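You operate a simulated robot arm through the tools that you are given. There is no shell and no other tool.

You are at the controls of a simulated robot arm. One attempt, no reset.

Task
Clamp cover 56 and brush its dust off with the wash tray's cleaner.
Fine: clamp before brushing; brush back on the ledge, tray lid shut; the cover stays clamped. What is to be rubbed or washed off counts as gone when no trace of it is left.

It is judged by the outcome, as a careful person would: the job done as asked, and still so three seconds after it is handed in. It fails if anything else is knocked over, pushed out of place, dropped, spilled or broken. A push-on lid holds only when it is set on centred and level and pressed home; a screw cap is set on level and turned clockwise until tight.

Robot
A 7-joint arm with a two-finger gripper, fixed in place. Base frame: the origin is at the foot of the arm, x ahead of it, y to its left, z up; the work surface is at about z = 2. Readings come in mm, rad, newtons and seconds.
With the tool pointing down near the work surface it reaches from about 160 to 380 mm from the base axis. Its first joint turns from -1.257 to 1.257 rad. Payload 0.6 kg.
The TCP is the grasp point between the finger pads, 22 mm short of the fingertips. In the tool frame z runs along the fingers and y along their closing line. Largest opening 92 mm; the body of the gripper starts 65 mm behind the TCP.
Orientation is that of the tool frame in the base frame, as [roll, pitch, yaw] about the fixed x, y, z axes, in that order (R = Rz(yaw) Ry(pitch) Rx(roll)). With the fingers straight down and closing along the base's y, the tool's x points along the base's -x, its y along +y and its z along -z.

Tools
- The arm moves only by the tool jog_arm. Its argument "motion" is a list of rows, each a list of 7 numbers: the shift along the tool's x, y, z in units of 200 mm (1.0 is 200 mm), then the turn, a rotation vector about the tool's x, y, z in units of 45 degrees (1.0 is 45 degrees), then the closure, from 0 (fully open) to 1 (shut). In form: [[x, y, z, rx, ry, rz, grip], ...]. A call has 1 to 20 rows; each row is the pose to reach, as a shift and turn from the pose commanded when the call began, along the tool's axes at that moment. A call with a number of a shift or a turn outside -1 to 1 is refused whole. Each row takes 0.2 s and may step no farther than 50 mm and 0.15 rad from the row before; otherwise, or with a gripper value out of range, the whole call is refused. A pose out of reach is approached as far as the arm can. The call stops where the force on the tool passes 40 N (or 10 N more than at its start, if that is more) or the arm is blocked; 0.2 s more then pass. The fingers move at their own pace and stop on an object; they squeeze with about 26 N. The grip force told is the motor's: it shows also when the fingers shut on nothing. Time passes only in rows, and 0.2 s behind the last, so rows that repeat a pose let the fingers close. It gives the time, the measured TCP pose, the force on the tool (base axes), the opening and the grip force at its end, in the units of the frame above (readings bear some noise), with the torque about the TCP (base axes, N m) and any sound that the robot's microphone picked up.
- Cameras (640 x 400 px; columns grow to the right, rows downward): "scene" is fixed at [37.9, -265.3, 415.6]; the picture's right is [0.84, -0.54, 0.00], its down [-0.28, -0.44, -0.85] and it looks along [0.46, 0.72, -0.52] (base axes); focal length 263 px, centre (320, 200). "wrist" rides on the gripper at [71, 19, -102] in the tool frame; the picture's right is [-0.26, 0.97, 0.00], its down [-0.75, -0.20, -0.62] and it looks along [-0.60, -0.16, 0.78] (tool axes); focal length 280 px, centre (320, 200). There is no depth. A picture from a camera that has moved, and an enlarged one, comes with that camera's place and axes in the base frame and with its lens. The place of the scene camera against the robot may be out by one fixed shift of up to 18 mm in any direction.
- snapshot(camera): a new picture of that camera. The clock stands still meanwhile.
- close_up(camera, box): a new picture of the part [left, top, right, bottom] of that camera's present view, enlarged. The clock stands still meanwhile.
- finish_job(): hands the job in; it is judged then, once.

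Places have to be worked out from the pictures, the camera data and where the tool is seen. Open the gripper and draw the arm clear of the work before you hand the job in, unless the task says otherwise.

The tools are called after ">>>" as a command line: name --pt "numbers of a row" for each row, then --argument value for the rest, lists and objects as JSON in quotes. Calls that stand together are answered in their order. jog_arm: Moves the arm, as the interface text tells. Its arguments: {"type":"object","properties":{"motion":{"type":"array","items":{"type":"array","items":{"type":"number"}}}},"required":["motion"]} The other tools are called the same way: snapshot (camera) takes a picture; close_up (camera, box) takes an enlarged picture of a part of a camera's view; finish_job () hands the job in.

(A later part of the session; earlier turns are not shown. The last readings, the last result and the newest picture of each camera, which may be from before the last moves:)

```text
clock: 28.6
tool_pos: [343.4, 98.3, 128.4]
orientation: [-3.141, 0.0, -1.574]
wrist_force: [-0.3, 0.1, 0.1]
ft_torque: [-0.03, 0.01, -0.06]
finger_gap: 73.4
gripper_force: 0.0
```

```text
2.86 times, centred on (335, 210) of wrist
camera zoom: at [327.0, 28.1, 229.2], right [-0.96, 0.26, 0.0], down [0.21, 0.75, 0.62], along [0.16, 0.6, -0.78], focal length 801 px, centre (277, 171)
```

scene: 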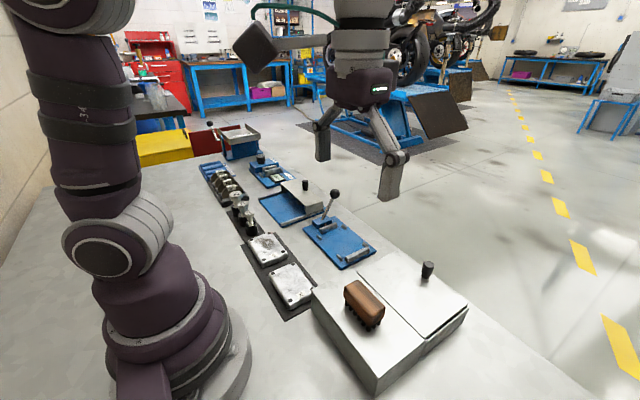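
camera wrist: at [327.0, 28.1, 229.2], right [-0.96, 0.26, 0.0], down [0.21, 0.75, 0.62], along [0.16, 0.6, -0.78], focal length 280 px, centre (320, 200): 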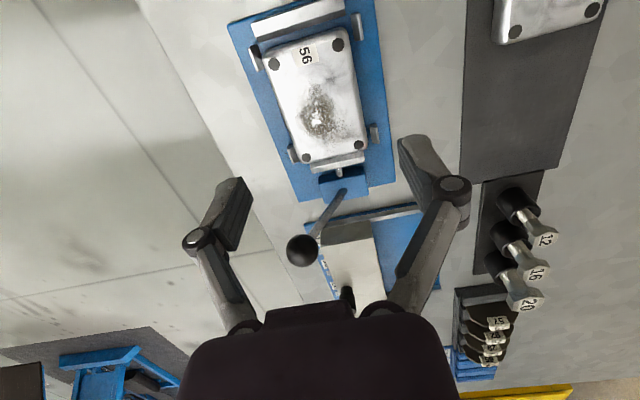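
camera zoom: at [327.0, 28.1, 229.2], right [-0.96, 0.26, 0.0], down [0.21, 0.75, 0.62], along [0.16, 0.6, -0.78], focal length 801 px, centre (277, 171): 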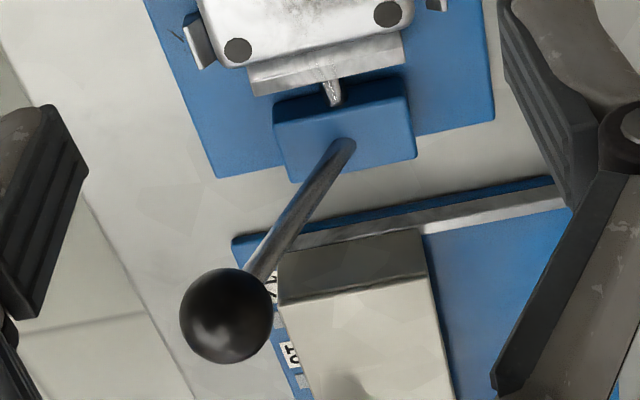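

The ball centres at about (383, 186, 83.5) and the rod enters its block near (344.5, 178, 28), so the lever leans outward (+x). I raise the arm and turn the tool back so the fingers close along y, then tilt it outward to reach the ball.

>>> jog_arm --pt "-0.03 0.01 -0.05 0 0 0.167 0.3" --pt "-0.06 0.02 -0.1 0 0 0.333 0.4" --pt "-0.1 0.03 -0.15 0 0 0.5 0.4" --pt "-0.13 0.04 -0.2 0 0 0.667 0.4" --pt "-0.17 0.05 -0.25 0 0 0.833 0.4" --pt "-0.2 0.05 -0.25 0 0 1.0 0.4"

>>> jog_arm --pt "0 0 0 0 0 0.167 0.4" --pt "0 0 0 0 0 0.333 0.4" --pt "0 0 0 0 0 0.5 0.4" --pt "0 0 0 0 0 0.667 0.4" --pt "0 0 0 0 0 0.833 0.4" --pt "0 0 0 0 0 1.0 0.4"

>>> jog_arm --pt "0 0.04 0 0 -0.15 0 0.4" --pt "0 0.08 0 0 -0.3 0 0.4" --pt "0 0.13 0 0 -0.45 0 0.4" --pt "0 0.18 0 0 -0.6 0 0.4" --pt "0 0.22 0 0 -0.75 0 0.4" --pt "0 0.22 0 0 -0.75 0 0.4"

>>> snapshot --camera "wrist"

```text
clock: 30.0
tool_pos: [334.6, 138.8, 177.7]
orientation: [3.141, 0.0, -2.359]
wrist_force: [-0.6, 0.3, -0.1]
ft_torque: [0.0, 0.0, 0.02]
finger_gap: 55.3
gripper_force: 0.1
```

```text
clock: 31.4
tool_pos: [334.8, 140.4, 178.5]
orientation: [3.141, 0.0, 3.141]
wrist_force: [0.0, 0.1, -0.1]
ft_torque: [-0.04, -0.01, 0.01]
finger_gap: 55.2
gripper_force: 0.0
```

```text
clock: 32.8
tool_pos: [334.5, 182.8, 178.3]
orientation: [-3.141, 0.591, 3.141]
wrist_force: [-0.1, 0.4, -0.2]
ft_torque: [-0.03, 0.03, -0.01]
finger_gap: 55.2
gripper_force: 0.1
```

```text
taken
camera wrist: at [220.7, 203.0, 222.9], right [0.22, 0.97, 0.15], down [0.28, -0.2, 0.94], along [0.94, -0.16, -0.31], focal length 280 px, centre (320, 200)
```

wrist: 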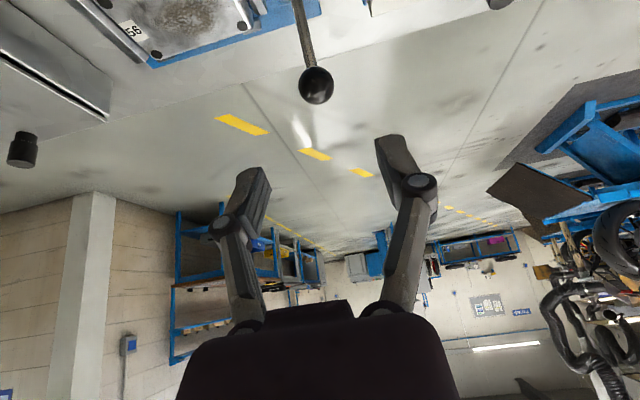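

The ball checks out at (383, 185, 83.5) from this pose too. I advance along the tool axis so the ball lies between the finger pads (not yet closing).

>>> jog_arm --pt "0.02 0.0025 0.1 0 0 0 0.4" --pt "0.04 0.0025 0.2 0 0 0 0.4" --pt "0.06 0.0025 0.3 0 0 0 0.4" --pt "0.07 0.0025 0.4 0 0 0 0.4" --pt "0.07 0.0025 0.48 0 0 0 0.4" --pt "0.07 0.0025 0.5225 0 0 0 0.4" --pt "0.07 0.0025 0.5225 0 0 0 0.4"

>>> snapshot --camera "wrist"

>>> close_up --camera "scene" --box '[280, 140, 400, 260]'

```text
clock: 34.4
tool_pos: [382.3, 184.5, 83.7]
orientation: [3.141, 0.59, -3.14]
wrist_force: [0.0, 0.3, -0.2]
ft_torque: [-0.02, -0.02, -0.04]
finger_gap: 55.2
gripper_force: 0.1
```

```text
taken
camera wrist: at [267.9, 204.4, 128.1], right [0.22, 0.96, 0.15], down [0.28, -0.2, 0.94], along [0.94, -0.16, -0.31], focal length 280 px, centre (320, 200)
```

wrist: 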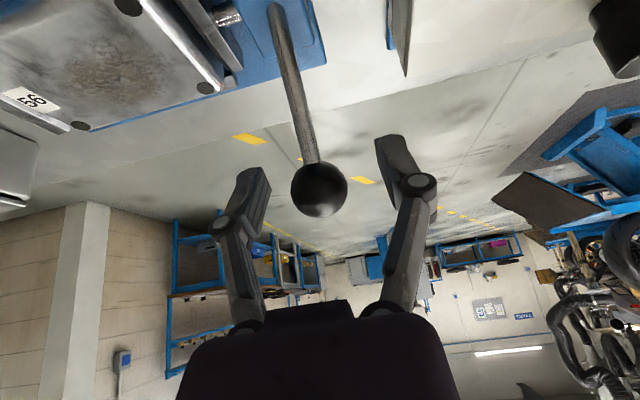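

```text
3.33 times, centred on (340, 200) of scene
camera zoom: at [37.9, -265.3, 415.6], right [0.84, -0.54, 0.0], down [-0.28, -0.44, -0.85], along [0.46, 0.72, -0.52], focal length 876 px, centre (253, 200)
```

zoom: 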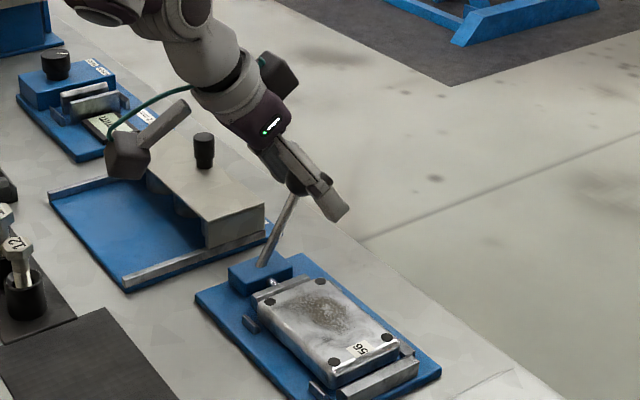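

The arm reaches and the ball is between the pads. I close on it and then test a small pull toward −x.

>>> jog_arm --pt "0 0 0 0 0 0 0.7" --pt "0 0 0 0 0 0 1" --pt "0 0 0 0 0 0 1" --pt "0 0 0 0 0 0 1"

```text
clock: 35.4
tool_pos: [382.0, 184.5, 83.6]
orientation: [-3.14, 0.586, 3.14]
wrist_force: [-2.9, -10.3, 3.5]
ft_torque: [0.0, 0.06, -0.02]
finger_gap: 24.0
gripper_force: 27.8
```

The ball (24 mm) is gripped. I test a 4 mm pull along the expected arc toward −x.

>>> jog_arm --pt "0.0045 0 -0.011 0 0 0 1" --pt "0.0091 0 -0.0223 0 0 0 1" --pt "0.0091 0 -0.0223 0 0 0 1"

>>> snapshot --camera "wrist"

```text
clock: 36.2
tool_pos: [377.5, 184.1, 86.4]
orientation: [-3.141, 0.589, -3.141]
wrist_force: [5.1, -2.9, -8.5]
ft_torque: [0.03, -0.56, 0.0]
finger_gap: 23.9
gripper_force: 28.6
```

```text
taken
camera wrist: at [263.5, 203.6, 131.2], right [0.22, 0.97, 0.15], down [0.28, -0.2, 0.94], along [0.94, -0.16, -0.31], focal length 280 px, centre (320, 200)
```

wrist: 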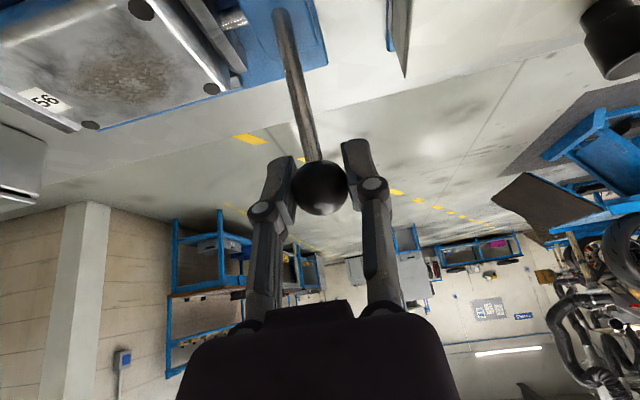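

The ball came along (resistance ~9 N along the arc), so the lever swings in the x–z plane about roughly (344, 27). I continue the arc in small steps, easing the tilt with it.

>>> jog_arm --pt "0.0085 0 -0.0145 0 0.03 0 1" --pt "0.0169 0 -0.0287 0 0.064 0 1" --pt "0.025 0 -0.041 0 0.09 0 1" --pt "0.0333 0 -0.0535 0 0.12 0 1" --pt "0.0333 0 -0.0535 0 0.12 0 1"

>>> close_up --camera "scene" --box '[290, 160, 390, 270]'

>>> snapshot --camera "wrist"

```text
clock: 37.4
tool_pos: [366.9, 183.6, 92.5]
orientation: [-3.141, 0.496, -3.141]
wrist_force: [9.5, -1.5, -0.8]
ft_torque: [0.0, -0.59, 0.02]
finger_gap: 24.3
gripper_force: 28.0
```

```text
3.64 times, centred on (340, 215) of scene
camera zoom: at [37.9, -265.3, 415.6], right [0.84, -0.54, 0.0], down [-0.28, -0.44, -0.85], along [0.46, 0.72, -0.52], focal length 956 px, centre (247, 146)
```

zoom: 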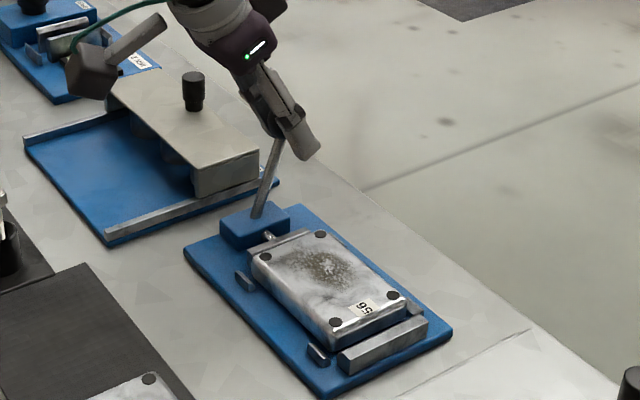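

```text
taken
camera wrist: at [256.9, 203.6, 147.2], right [0.23, 0.96, 0.13], down [0.37, -0.2, 0.91], along [0.9, -0.16, -0.4], focal length 280 px, centre (320, 200)
```

wrist: 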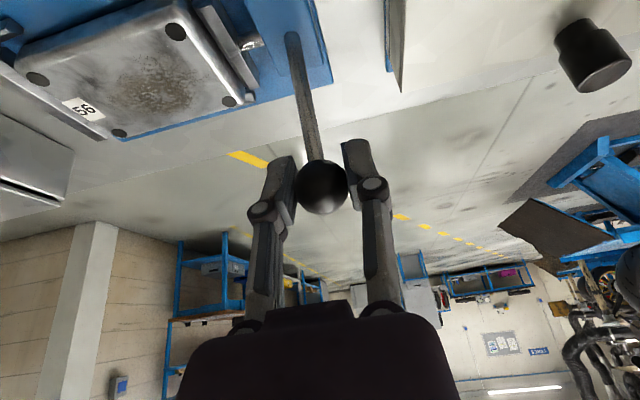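

The lever is following; resistance stays about 9.5 N. I continue the arc through vertical.

>>> jog_arm --pt "0.0104 0 -0.0108 0 0.028 0 1" --pt "0.0208 0 -0.0215 0 0.055 0 1" --pt "0.032 0 -0.0315 0 0.083 0 1" --pt "0.0437 0 -0.0412 0 0.11 0 1" --pt "0.056 0 -0.05 0 0.138 0 1" --pt "0.068 0 -0.0583 0 0.165 0 1" --pt "0.081 0 -0.066 0 0.193 0 1" --pt "0.0935 0 -0.074 0 0.22 0 1" --pt "0.0935 0 -0.074 0 0.22 0 1"

>>> close_up --camera "scene" --box '[290, 160, 390, 270]'

>>> snapshot --camera "wrist"

```text
clock: 39.4
tool_pos: [341.3, 184.8, 96.1]
orientation: [-3.139, 0.317, 3.141]
wrist_force: [-3.0, -14.2, -1.5]
ft_torque: [0.02, 0.39, -0.17]
finger_gap: 22.8
gripper_force: 28.1
```

```text
3.64 times, centred on (340, 215) of scene
camera zoom: at [37.9, -265.3, 415.6], right [0.84, -0.54, 0.0], down [-0.28, -0.44, -0.85], along [0.46, 0.72, -0.52], focal length 956 px, centre (247, 146)
```

zoom: 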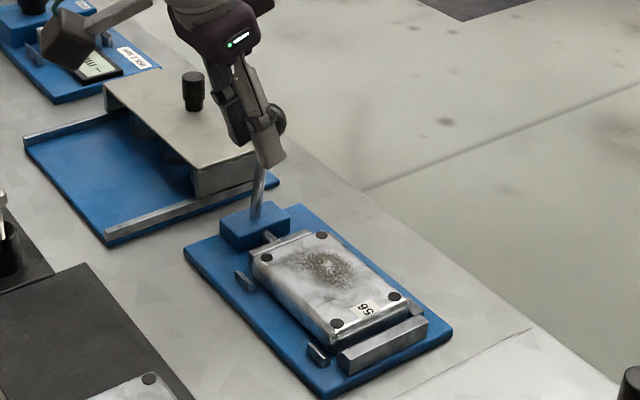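

```text
taken
camera wrist: at [243.8, 203.9, 169.2], right [0.25, 0.97, 0.08], down [0.52, -0.2, 0.83], along [0.82, -0.17, -0.55], focal length 280 px, centre (320, 200)
```

wrist: 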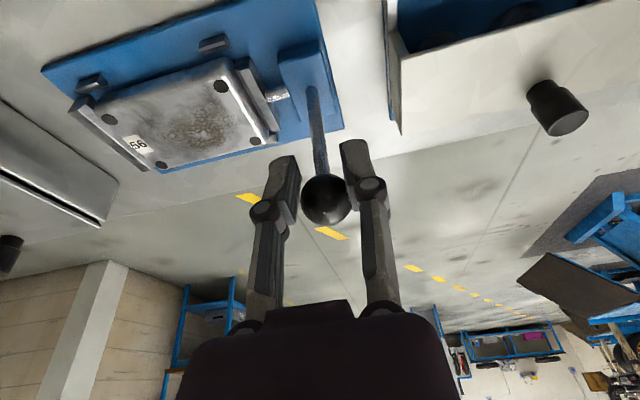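

The ball has slipped toward the outer edge of the pads: the lever is at about 9° from upright, ball ≈ (354.6, 185, 94.5). I open to see whether the lever stays, then will hook it from its far side with the outer finger instead.

>>> jog_arm --pt "0 0 0 0 0 0 0.5" --pt "0 0 0 0 0 0 0.4" --pt "0 0 0 0 0 0 0.4"

>>> snapshot --camera "wrist"

>>> close_up --camera "scene" --box '[290, 160, 390, 270]'

```text
clock: 40.2
tool_pos: [343.0, 184.4, 95.6]
orientation: [3.141, 0.322, 3.142]
wrist_force: [-0.7, 0.0, -1.1]
ft_torque: [0.03, 0.03, 0.01]
finger_gap: 55.5
gripper_force: 0.1
```

```text
taken
camera wrist: at [244.3, 204.2, 169.5], right [0.25, 0.97, 0.08], down [0.52, -0.2, 0.83], along [0.82, -0.16, -0.55], focal length 280 px, centre (320, 200)
```

wrist: 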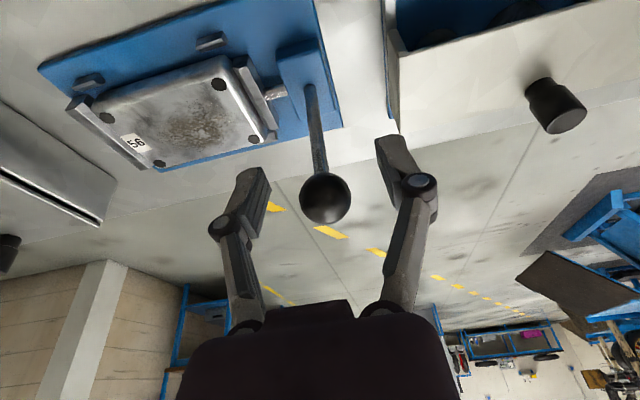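

```text
3.64 times, centred on (340, 215) of scene
camera zoom: at [37.9, -265.3, 415.6], right [0.84, -0.54, 0.0], down [-0.28, -0.44, -0.85], along [0.46, 0.72, -0.52], focal length 956 px, centre (247, 146)
```

zoom: 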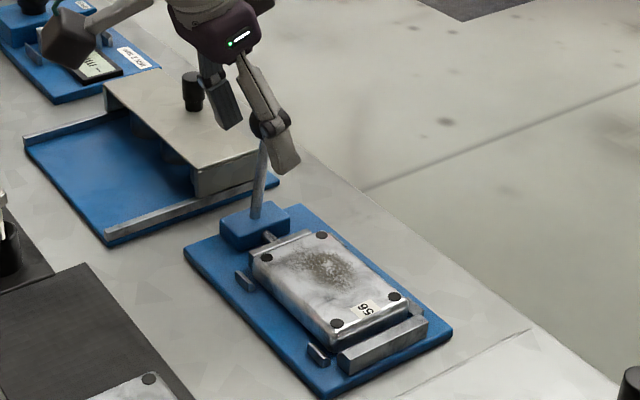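

The lever stays put at about 9° before upright. I back out along the tool, stand it upright and turn it so the fingers close along x, to hook the ball's far side with the outer finger.

>>> jog_arm --pt "0 0 -0.1 0 0 0 0.4" --pt "0 0 -0.2 0 0 0 0.4" --pt "0 0 -0.3 0 0 0 0.4" --pt "0 0 -0.42 0 0 0 0.4" --pt "0 0 -0.42 0 0.14 0 0.3" --pt "0 0 -0.42 0 0.28 0 0.2" --pt "0 0 -0.42 0 0.41 0 0.1" --pt "0 0 -0.42 0 0.41 0 0"

>>> jog_arm --pt "0 0 0 0 0 -0.167 0" --pt "0 0 0 0 0 -0.333 0" --pt "0 0 0 0 0 -0.5 0" --pt "0 0 0 0 0 -0.667 0" --pt "0 0 0 0 0 -0.833 0" --pt "0 0 0 0 0 -1.0 0"

>>> jog_arm --pt "0 0 0 0 0 -0.167 0" --pt "0 0 0 0 0 -0.333 0" --pt "0 0 0 0 0 -0.5 0" --pt "0 0 0 0 0 -0.667 0" --pt "0 0 0 0 0 -0.833 0" --pt "0 0 0 0 0 -1.0 0"

>>> snapshot --camera "wrist"

```text
clock: 42.0
tool_pos: [314.8, 184.0, 175.2]
orientation: [-3.139, 0.001, -3.141]
wrist_force: [0.5, 0.5, -1.2]
ft_torque: [0.0, 0.01, -0.01]
finger_gap: 91.9
gripper_force: 0.1
```

```text
clock: 43.4
tool_pos: [317.5, 184.2, 176.0]
orientation: [3.141, 0.001, -2.354]
wrist_force: [0.4, -0.7, -0.6]
ft_torque: [0.01, 0.05, 0.03]
finger_gap: 91.9
gripper_force: 0.0
```

```text
clock: 44.8
tool_pos: [316.5, 184.6, 175.2]
orientation: [3.141, -0.001, -1.569]
wrist_force: [0.4, 0.0, 0.0]
ft_torque: [0.01, -0.01, 0.0]
finger_gap: 92.1
gripper_force: 0.1
```

```text
taken
camera wrist: at [298.3, 113.4, 276.7], right [-0.97, 0.26, 0.0], down [0.2, 0.75, 0.63], along [0.16, 0.6, -0.78], focal length 280 px, centre (320, 200)
```

wrist: 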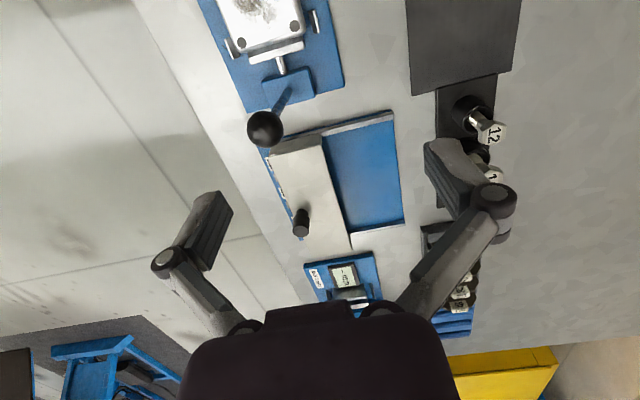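

With the tool upright, I bring the gripper down so the outer finger is ~6 mm beyond the ball's far side (finger face ≈ x 374), ready to pull it toward the robot.

>>> jog_arm --pt "0.005 -0.053 0.08 0 0 0 0" --pt "0.005 -0.053 0.16 0 0 0 0" --pt "0.005 -0.053 0.24 0 0 0 0" --pt "0.005 -0.053 0.32 0 0 0 0" --pt "0.005 -0.053 0.38 0 0 0 0" --pt "0.005 -0.053 0.4165 0 0 0 0" --pt "0.005 -0.053 0.4165 0 0 0 0"

>>> snapshot --camera "wrist"

>>> close_up --camera "scene" --box '[270, 140, 390, 260]'

```text
clock: 46.4
tool_pos: [327.0, 182.6, 92.9]
orientation: [3.14, -0.001, -1.571]
wrist_force: [0.1, 0.2, 0.7]
ft_torque: [-0.01, -0.02, 0.02]
finger_gap: 92.1
gripper_force: 0.0
```

```text
taken
camera wrist: at [309.1, 111.7, 193.4], right [-0.97, 0.26, 0.0], down [0.2, 0.75, 0.62], along [0.16, 0.6, -0.78], focal length 280 px, centre (320, 200)
```

wrist: 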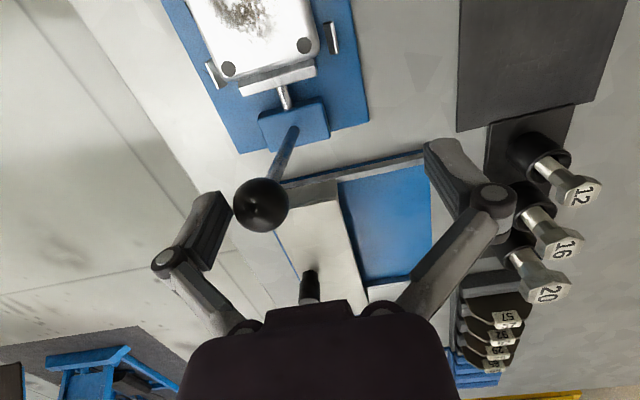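

```text
3.33 times, centred on (330, 200) of scene
camera zoom: at [37.9, -265.3, 415.6], right [0.84, -0.54, 0.0], down [-0.28, -0.44, -0.85], along [0.46, 0.72, -0.52], focal length 876 px, centre (287, 200)
```

zoom: 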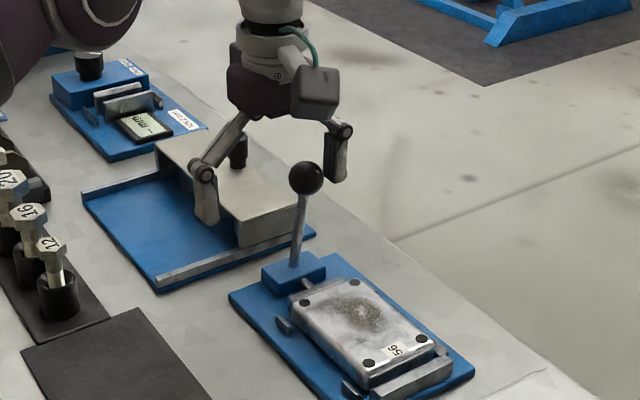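

The outer finger stands just behind the ball. I pull toward the robot (−x) in 5 mm steps.

>>> jog_arm --pt "0 0.025 0 0 0 0 0" --pt "0 0.05 0 0 0 0 0" --pt "0 0.075 0 0 0 0 0" --pt "0 0.1 0 0 0 0 0" --pt "0 0.125 0 0 0 0 0" --pt "0 0.15 0 0 0 0 0"

>>> snapshot --camera "wrist"

>>> close_up --camera "scene" --box '[270, 140, 390, 260]'

```text
clock: 47.8
tool_pos: [297.6, 182.5, 91.8]
orientation: [-3.14, -0.001, -1.571]
wrist_force: [-0.1, -0.7, -0.4]
ft_torque: [0.0, -0.02, 0.0]
finger_gap: 91.9
gripper_force: 0.2
```

```text
taken
camera wrist: at [278.9, 112.3, 193.3], right [-0.96, 0.26, 0.0], down [0.2, 0.75, 0.63], along [0.16, 0.6, -0.78], focal length 280 px, centre (320, 200)
```

wrist: 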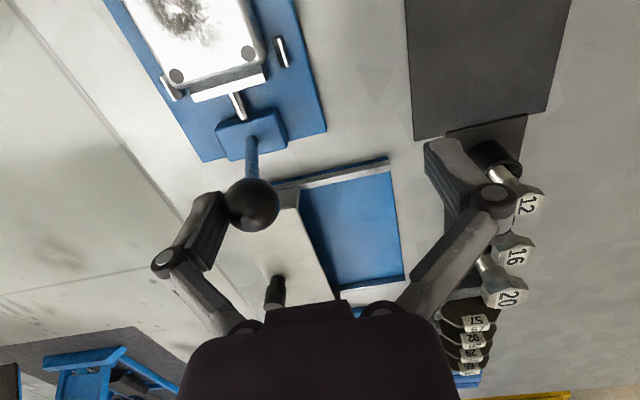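

```text
3.33 times, centred on (330, 200) of scene
camera zoom: at [37.9, -265.3, 415.6], right [0.84, -0.54, 0.0], down [-0.28, -0.44, -0.85], along [0.46, 0.72, -0.52], focal length 876 px, centre (287, 200)
```

zoom: 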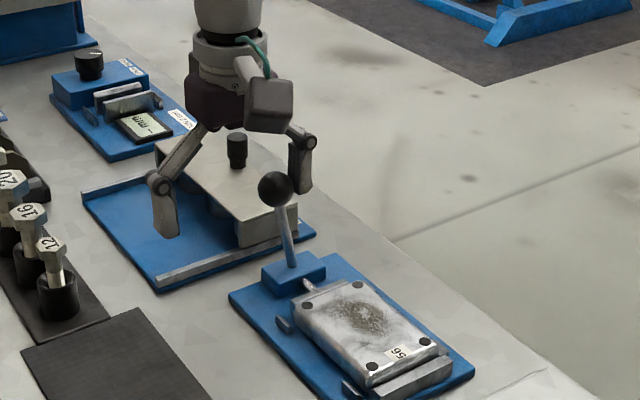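

The lever followed with hardly any force, and the jaw is pushing the cover to the rail. I keep pulling.

>>> jog_arm --pt "0 0.025 0 0 0 0 0" --pt "0 0.05 0 0 0 0 0" --pt "0 0.075 0 0 0 0 0" --pt "0 0.1 0 0 0 0 0" --pt "0 0.125 0 0 0 0 0"

>>> snapshot --camera "wrist"

>>> close_up --camera "scene" --box '[270, 140, 390, 260]'

```text
clock: 49.0
tool_pos: [272.8, 184.7, 91.0]
orientation: [-3.138, 0.003, -1.572]
wrist_force: [14.0, 1.3, 1.3]
ft_torque: [0.11, -0.05, 0.06]
finger_gap: 92.2
gripper_force: 0.1
```

```text
taken
camera wrist: at [254.2, 112.6, 193.0], right [-0.96, 0.26, 0.0], down [0.2, 0.75, 0.63], along [0.17, 0.6, -0.78], focal length 280 px, centre (320, 200)
```

wrist: 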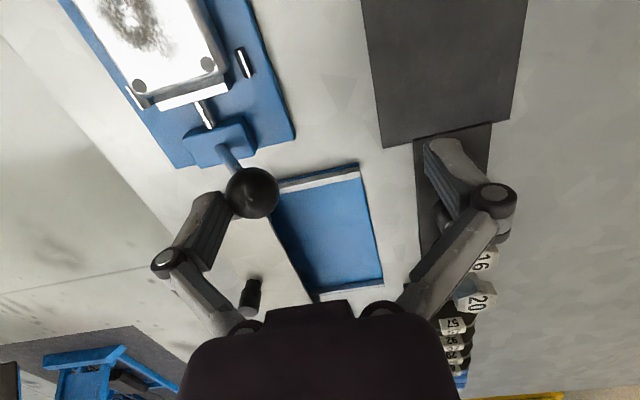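

```text
3.33 times, centred on (330, 200) of scene
camera zoom: at [37.9, -265.3, 415.6], right [0.84, -0.54, 0.0], down [-0.28, -0.44, -0.85], along [0.46, 0.72, -0.52], focal length 876 px, centre (287, 200)
```

zoom: 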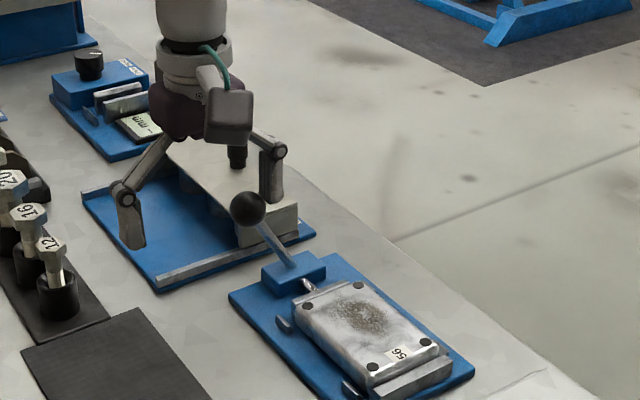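

The lever is now about 33° past upright with 14 N resistance; I push a bit further to be sure it reaches its end stop.

>>> jog_arm --pt "0 0.01 0 0 0 0 0" --pt "0 0.02 0 0 0 0 0" --pt "0 0.02 0 0 0 0 0"

>>> snapshot --camera "wrist"

```text
clock: 49.6
tool_pos: [271.8, 182.9, 92.6]
orientation: [-3.128, 0.002, -1.58]
wrist_force: [10.9, -0.2, 4.8]
ft_torque: [0.05, -0.2, 0.08]
finger_gap: 92.0
gripper_force: 0.1
stopped in row 2: the force on the tool passed its limit at 42 N (the readings are from after the stop); the commanded pose is now the measured one
```

```text
taken
camera wrist: at [252.0, 112.2, 194.0], right [-0.96, 0.27, -0.01], down [0.2, 0.75, 0.63], along [0.18, 0.6, -0.78], focal length 280 px, centre (320, 200)
```

wrist: 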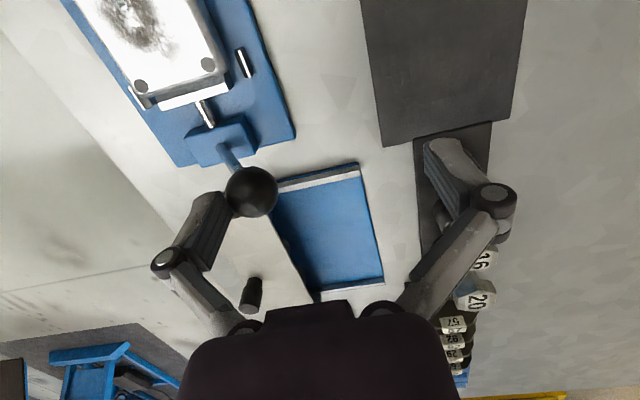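

End stop reached (42 N). I back the finger off the ball, rise clear, and check that the clamp holds.

>>> jog_arm --pt "0 -0.02 0 0 0 0 0" --pt "0 -0.045 0 0 0 0 0" --pt "0 -0.045 -0.1 0 0 0 0" --pt "0 -0.045 -0.25 0 0 0 0" --pt "0 -0.045 -0.4 0 0 0 0" --pt "0 -0.045 -0.55 0 0 0 0"

>>> snapshot --camera "wrist"

>>> close_up --camera "scene" --box '[290, 180, 390, 280]'

```text
clock: 51.0
tool_pos: [279.1, 182.7, 202.1]
orientation: [-3.13, 0.003, -1.578]
wrist_force: [-0.6, -0.6, -0.2]
ft_torque: [0.01, 0.01, 0.02]
finger_gap: 92.1
gripper_force: 0.1
```

```text
taken
camera wrist: at [260.1, 112.1, 302.4], right [-0.96, 0.27, -0.01], down [0.2, 0.75, 0.63], along [0.18, 0.6, -0.78], focal length 280 px, centre (320, 200)
```

wrist: 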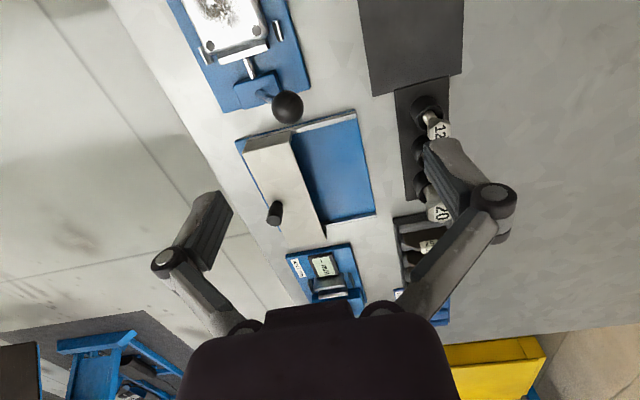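

```text
4.00 times, centred on (340, 230) of scene
camera zoom: at [37.9, -265.3, 415.6], right [0.84, -0.54, 0.0], down [-0.28, -0.44, -0.85], along [0.46, 0.72, -0.52], focal length 1052 px, centre (240, 80)
```

zoom: 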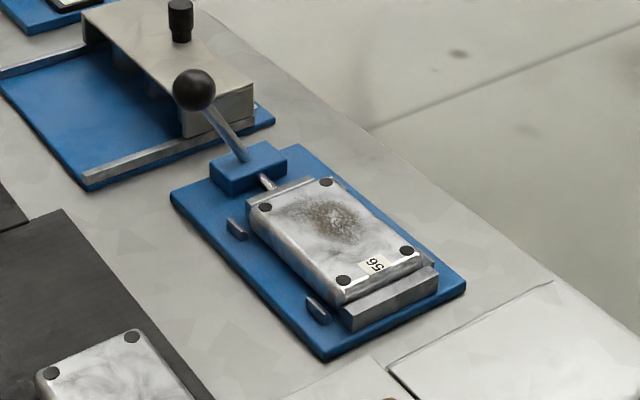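

Clamped: jaw and rail grip the cover and the lever stays over. Now the wash tray: I square up the tool, turn it back, and travel over to look at the lid and knob.

>>> jog_arm --pt "0 0 -0.1 -0.0148 0 -0.009 0" --pt "0 0 -0.15 -0.0148 0 -0.009 0"

>>> jog_arm --pt "0.1 0 0 0 0 0.167 0" --pt "0.2 0 0 0 0 0.333 0" --pt "0.3 0 0 0 0 0.5 0" --pt "0.4 0 0 0 0 0.667 0" --pt "0.5 0 0 0 0 0.833 0" --pt "0.6 0 0 0 0 1.0 0"

>>> jog_arm --pt "0.1 -0.1 0 0 0 0.167 0" --pt "0.2 -0.2 0 0 0 0.333 0" --pt "0.3 -0.3 0 0 0 0.5 0" --pt "0.4 -0.4 0 0 0 0.667 0" --pt "0.5 -0.5 0 0 0 0.833 0" --pt "0.55 -0.55 0 0 0 1.0 0"

>>> snapshot --camera "wrist"

```text
clock: 51.6
tool_pos: [278.5, 182.1, 232.4]
orientation: [3.139, 0.003, -1.573]
wrist_force: [-0.6, 0.2, 0.0]
ft_torque: [0.02, -0.01, 0.02]
finger_gap: 92.0
gripper_force: 0.0
```

```text
clock: 53.0
tool_pos: [279.0, 62.7, 232.8]
orientation: [3.14, 0.001, -2.357]
wrist_force: [-0.2, -1.0, -0.3]
ft_torque: [0.01, 0.02, 0.0]
finger_gap: 92.1
gripper_force: 0.1
```

```text
clock: 54.4
tool_pos: [277.7, -94.8, 231.9]
orientation: [3.14, -0.003, 3.14]
wrist_force: [0.3, 0.1, 0.3]
ft_torque: [0.02, 0.0, -0.01]
finger_gap: 91.9
gripper_force: 0.0
```

```text
taken
camera wrist: at [209.4, -75.4, 333.6], right [0.26, 0.96, 0.0], down [0.75, -0.21, 0.62], along [0.6, -0.16, -0.78], focal length 280 px, centre (320, 200)
```

wrist: 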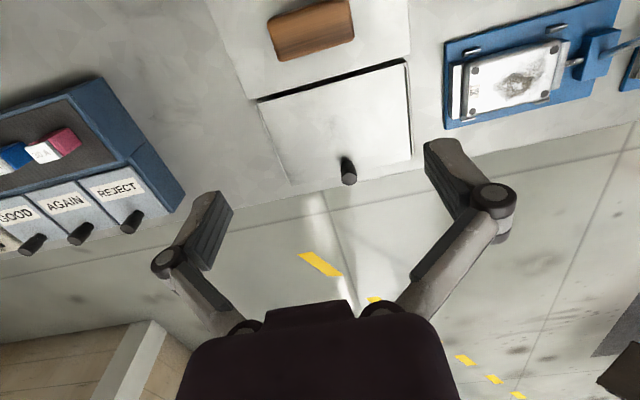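

I enlarge the tray to find the knob, hinge side and edges.

>>> close_up --camera "wrist" --box '[200, 0, 430, 210]'

>>> close_up --camera "scene" --box '[300, 230, 480, 400]'

>>> close_up --camera "scene" --box '[380, 240, 480, 340]'

```text
1.90 times, centred on (315, 105) of wrist
camera zoom: at [209.4, -75.4, 333.6], right [0.26, 0.96, 0.0], down [0.75, -0.21, 0.62], along [0.6, -0.16, -0.78], focal length 534 px, centre (330, 381)
```

zoom: 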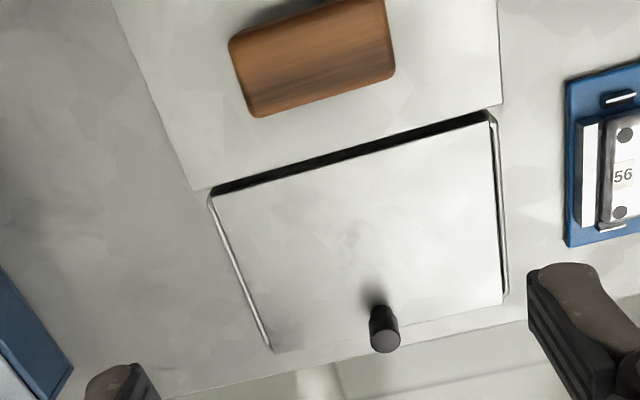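

```text
2.35 times, centred on (390, 315) of scene
camera zoom: at [37.9, -265.3, 415.6], right [0.84, -0.54, 0.0], down [-0.28, -0.44, -0.85], along [0.46, 0.72, -0.52], focal length 619 px, centre (155, -71)
```

zoom: 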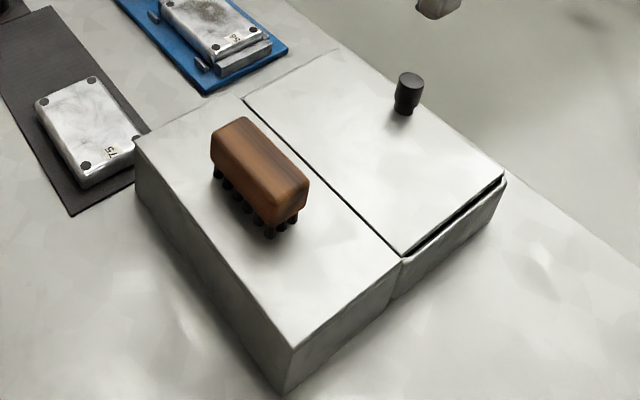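

```text
4.00 times, centred on (430, 290) of scene
camera zoom: at [37.9, -265.3, 415.6], right [0.84, -0.54, 0.0], down [-0.28, -0.44, -0.85], along [0.46, 0.72, -0.52], focal length 1052 px, centre (-120, -160)
```

zoom: 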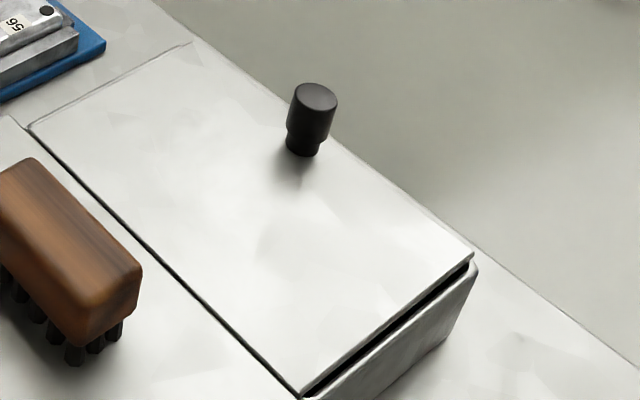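

The knob stands near the lid's far edge at about (380, −90), z ≈ 55–84, centred in y, so the lid most likely hinges next to the ledge. I tilt the tool outward and go to just above the knob, fingers closing along y.

>>> jog_arm --pt "-0.1 0.005 0.08 0 -0.12 0 0.3" --pt "-0.2 0.01 0.16 0 -0.25 0 0.5" --pt "-0.28 0.015 0.26 0 -0.38 0 0.5" --pt "-0.35 0.02 0.38 0 -0.5 0 0.5" --pt "-0.4 0.02 0.48 0 -0.5 0 0.5" --pt "-0.4 0.02 0.48 0 -0.5 0 0.5"

>>> snapshot --camera "wrist"

>>> close_up --camera "scene" --box '[360, 200, 480, 320]'

```text
clock: 55.8
tool_pos: [358.5, -88.4, 136.2]
orientation: [3.138, 0.39, -3.14]
wrist_force: [0.5, 0.4, -0.4]
ft_torque: [-0.01, -0.03, 0.0]
finger_gap: 45.9
gripper_force: 0.2
```

```text
taken
camera wrist: at [255.2, -69.8, 203.3], right [0.24, 0.96, 0.1], down [0.46, -0.21, 0.86], along [0.86, -0.16, -0.49], focal length 280 px, centre (320, 200)
```

wrist: 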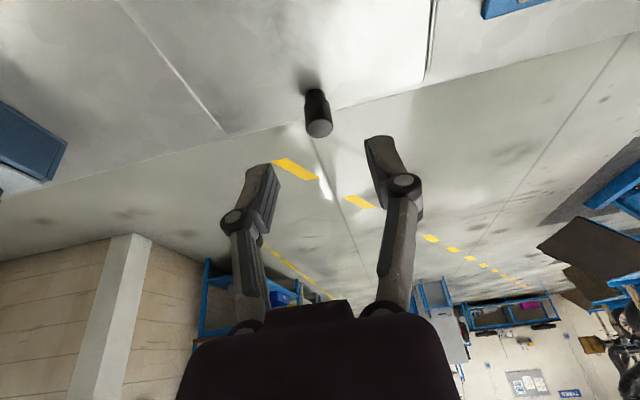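

```text
3.33 times, centred on (420, 260) of scene
camera zoom: at [37.9, -265.3, 415.6], right [0.84, -0.54, 0.0], down [-0.28, -0.44, -0.85], along [0.46, 0.72, -0.52], focal length 876 px, centre (-13, 0)
```

zoom: 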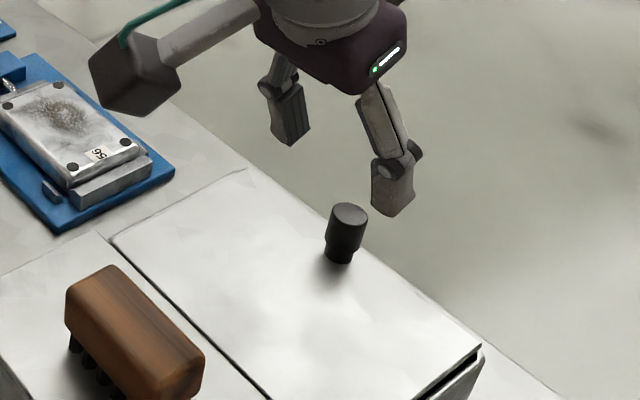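

Knob refined to (377.5, −89), z 55–83. I move in so the pads surround its upper part, then close.

>>> jog_arm --pt "0.0365 -0.002 0.06 0 0 0 0.5" --pt "0.0365 -0.002 0.12 0 0 0 0.5" --pt "0.0365 -0.002 0.18 0 0 0 0.5" --pt "0.0365 -0.002 0.23 0 0 0 0.5" --pt "0.0365 -0.002 0.2715 0 0 0 0.5" --pt "0.0365 -0.002 0.2715 0 0 0 0.5"

>>> snapshot --camera "wrist"

>>> close_up --camera "scene" --box '[360, 220, 480, 340]'

```text
clock: 57.2
tool_pos: [372.2, -89.3, 83.1]
orientation: [3.138, 0.39, 3.141]
wrist_force: [-0.3, -0.1, 0.5]
ft_torque: [0.05, -0.02, -0.01]
finger_gap: 45.8
gripper_force: 0.0
```

```text
taken
camera wrist: at [269.4, -69.4, 149.6], right [0.24, 0.96, 0.1], down [0.46, -0.21, 0.86], along [0.86, -0.16, -0.49], focal length 280 px, centre (320, 200)
```

wrist: 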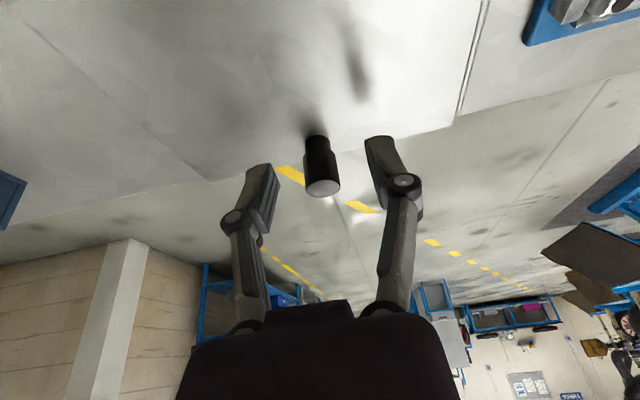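

```text
3.33 times, centred on (420, 280) of scene
camera zoom: at [37.9, -265.3, 415.6], right [0.84, -0.54, 0.0], down [-0.28, -0.44, -0.85], along [0.46, 0.72, -0.52], focal length 876 px, centre (-13, -67)
```

zoom: 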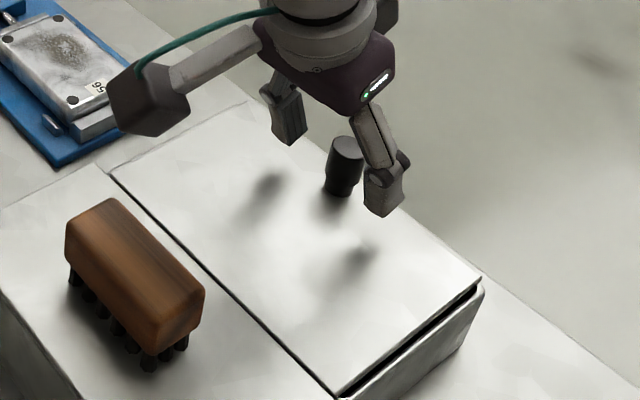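

The knob is centred between the fingers. I close on it.

>>> jog_arm --pt "0 0 0 0 0 0 0.8" --pt "0 0 0 0 0 0 1" --pt "0 0 0 0 0 0 1" --pt "0 0 0 0 0 0 1"

>>> snapshot --camera "wrist"

```text
clock: 58.2
tool_pos: [372.1, -90.3, 82.9]
orientation: [-3.141, 0.389, 3.139]
wrist_force: [-0.6, -15.2, -2.8]
ft_torque: [-0.26, 0.03, -0.24]
finger_gap: 17.5
gripper_force: 27.8
```

```text
taken
camera wrist: at [269.3, -70.1, 149.8], right [0.24, 0.96, 0.1], down [0.46, -0.21, 0.86], along [0.85, -0.17, -0.49], focal length 280 px, centre (320, 200)
```

wrist: 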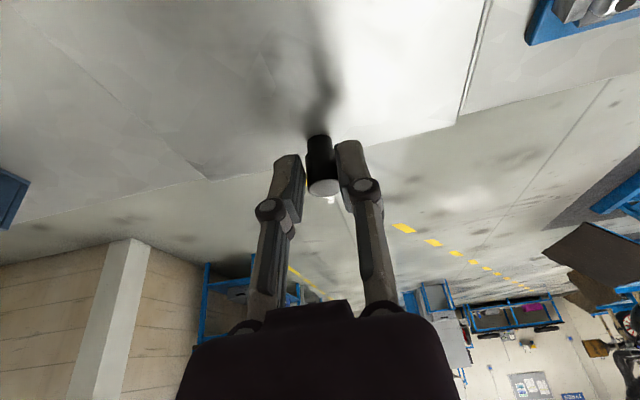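

Knob gripped (17.5 mm) with some side load, so I shift 1.2 mm toward −y and try lifting a few degrees along the presumed hinge arc.

>>> jog_arm --pt "0 -0.006 0 0 0 0 1" --pt "0 -0.006 -0.016 0 -0.045 0 1" --pt "-0.0005 -0.006 -0.0317 0 -0.089 0 1" --pt "-0.0005 -0.006 -0.0317 0 -0.089 0 1"

>>> close_up --camera "scene" --box '[310, 220, 480, 390]'

```text
clock: 59.2
tool_pos: [369.1, -90.4, 87.9]
orientation: [3.139, 0.459, -3.141]
wrist_force: [-8.5, -9.1, -23.1]
ft_torque: [-0.09, 0.52, -0.15]
finger_gap: 16.8
gripper_force: 28.0
```

```text
2.35 times, centred on (395, 305) of scene
camera zoom: at [37.9, -265.3, 415.5], right [0.84, -0.54, 0.0], down [-0.28, -0.44, -0.85], along [0.46, 0.72, -0.52], focal length 619 px, centre (144, -47)
```

zoom: 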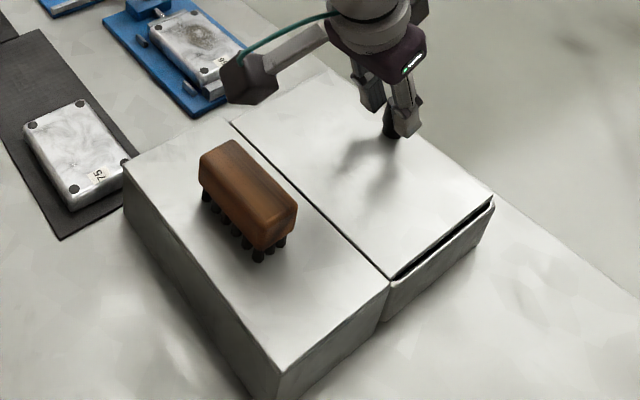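

The pull reads 23 N down and the lid seems not to have risen yet. I look closely at the lid's edges before doing anything more.

>>> close_up --camera "scene" --box '[400, 250, 480, 330]'

>>> snapshot --camera "wrist"

>>> close_up --camera "scene" --box '[340, 220, 440, 290]'

```text
5.00 times, centred on (440, 290) of scene
camera zoom: at [37.9, -265.3, 415.5], right [0.84, -0.54, 0.0], down [-0.28, -0.44, -0.85], along [0.46, 0.72, -0.52], focal length 1314 px, centre (-280, -250)
```

zoom: 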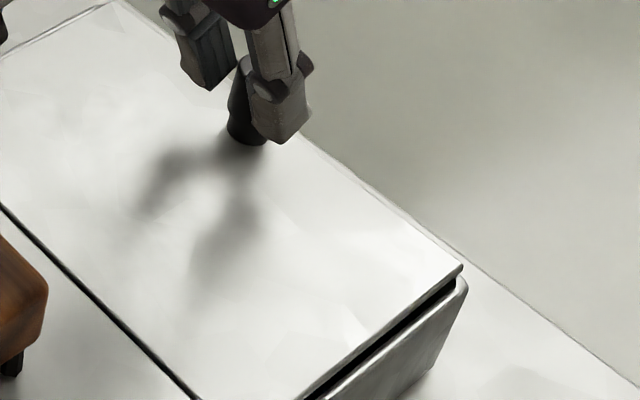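

```text
taken
camera wrist: at [262.0, -70.7, 148.0], right [0.23, 0.96, 0.12], down [0.4, -0.21, 0.89], along [0.89, -0.16, -0.44], focal length 280 px, centre (320, 200)
```

wrist: 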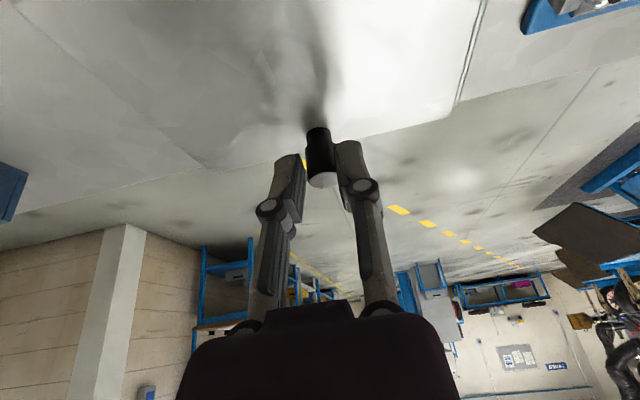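

```text
5.71 times, centred on (390, 255) of scene
camera zoom: at [37.9, -265.3, 415.5], right [0.84, -0.54, 0.0], down [-0.28, -0.44, -0.85], along [0.46, 0.72, -0.52], focal length 1502 px, centre (-80, -114)
```

zoom: 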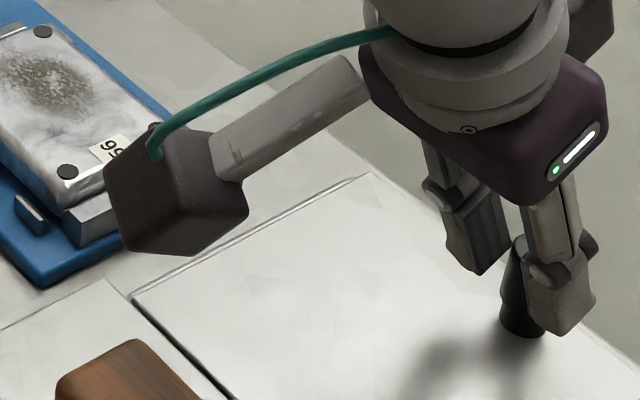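

The lid did not rise; the fingers just slid up the knob at ~23 N. I return to the unloaded pose and test whether the lid slides instead, with a small pull toward −x.

>>> jog_arm --pt "0 0 0.016 0 0.045 0 1" --pt "0 0 0.0317 0 0.089 0 1" --pt "0 0 0.0317 0 0.089 0 1"

>>> jog_arm --pt "0 0 0 0 0 0 0.7" --pt "0 0 0 0 0 0 0.6" --pt "0 0 0 0 0 0 0.8" --pt "0 0 0 0 0 0 1" --pt "0 0 0 0 0 0 1" --pt "0 0 0 0 0 0 1"

```text
clock: 60.0
tool_pos: [374.2, -90.1, 84.1]
orientation: [3.136, 0.396, -3.14]
wrist_force: [0.2, 0.4, 22.8]
ft_torque: [0.02, -0.38, 0.01]
finger_gap: 17.8
gripper_force: 27.9
```

```text
clock: 61.4
tool_pos: [372.8, -90.3, 83.7]
orientation: [3.14, 0.39, -3.141]
wrist_force: [-0.1, 7.6, -3.3]
ft_torque: [0.11, 0.06, 0.09]
finger_gap: 17.7
gripper_force: 28.0
```

Re-gripped without load. Now a 3 mm test pull toward −x.

>>> jog_arm --pt "0.007 0 -0.0028 0 0 0 1" --pt "0.0139 0 -0.0057 0 0 0 1" --pt "0.0139 0 -0.0057 0 0 0 1"

>>> close_up --camera "scene" --box '[340, 250, 480, 340]'

```text
clock: 62.2
tool_pos: [370.6, -90.1, 83.0]
orientation: [3.137, 0.39, 3.141]
wrist_force: [-0.2, 6.2, 0.9]
ft_torque: [0.09, 0.01, 0.04]
finger_gap: 17.5
gripper_force: 28.3
```

```text
4.44 times, centred on (410, 295) of scene
camera zoom: at [37.9, -265.3, 415.6], right [0.84, -0.54, 0.0], down [-0.28, -0.44, -0.85], along [0.46, 0.72, -0.52], focal length 1168 px, centre (-80, -222)
```

zoom: 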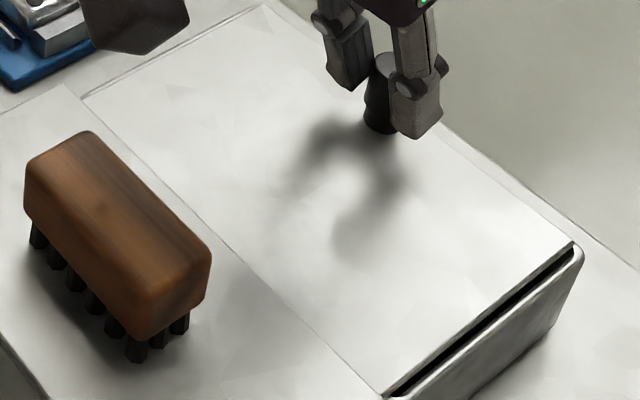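

The lid slid 3 mm toward −x with practically no force, closing the dark gap, so it is a sliding lid. I continue 5 mm further to see whether it passes over the ledge or stops against it.

>>> jog_arm --pt "0.0069 0 -0.0029 0 0 0 1" --pt "0.0139 0 -0.0057 0 0 0 1" --pt "0.0231 0 -0.0095 0 0 0 1" --pt "0.0231 0 -0.0095 0 0 0 1"

>>> close_up --camera "scene" --box '[340, 250, 480, 340]'

>>> close_up --camera "scene" --box '[310, 230, 480, 390]'

```text
clock: 63.2
tool_pos: [365.4, -90.5, 83.1]
orientation: [3.139, 0.391, 3.14]
wrist_force: [0.0, 3.8, 3.8]
ft_torque: [0.02, -0.42, 0.07]
finger_gap: 17.5
gripper_force: 27.8
```

```text
4.44 times, centred on (410, 295) of scene
camera zoom: at [37.9, -265.3, 415.6], right [0.84, -0.54, 0.0], down [-0.28, -0.44, -0.85], along [0.46, 0.72, -0.52], focal length 1168 px, centre (-80, -222)
```

zoom: 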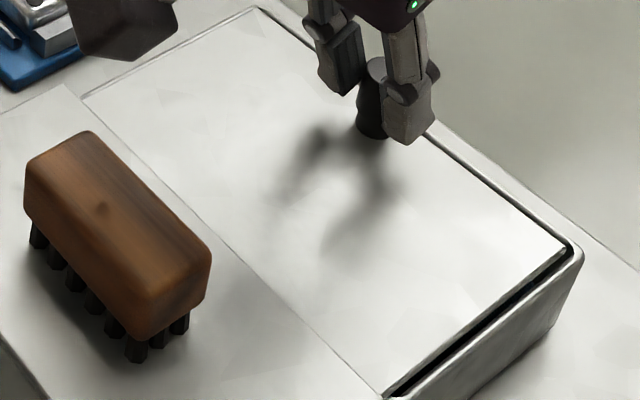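

```text
2.50 times, centred on (395, 310) of scene
camera zoom: at [37.9, -265.3, 415.6], right [0.84, -0.54, 0.0], down [-0.28, -0.44, -0.85], along [0.46, 0.72, -0.52], focal length 657 px, centre (132, -75)
```

zoom: 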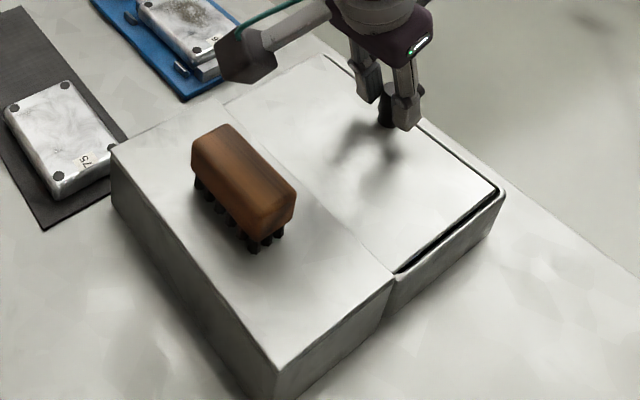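

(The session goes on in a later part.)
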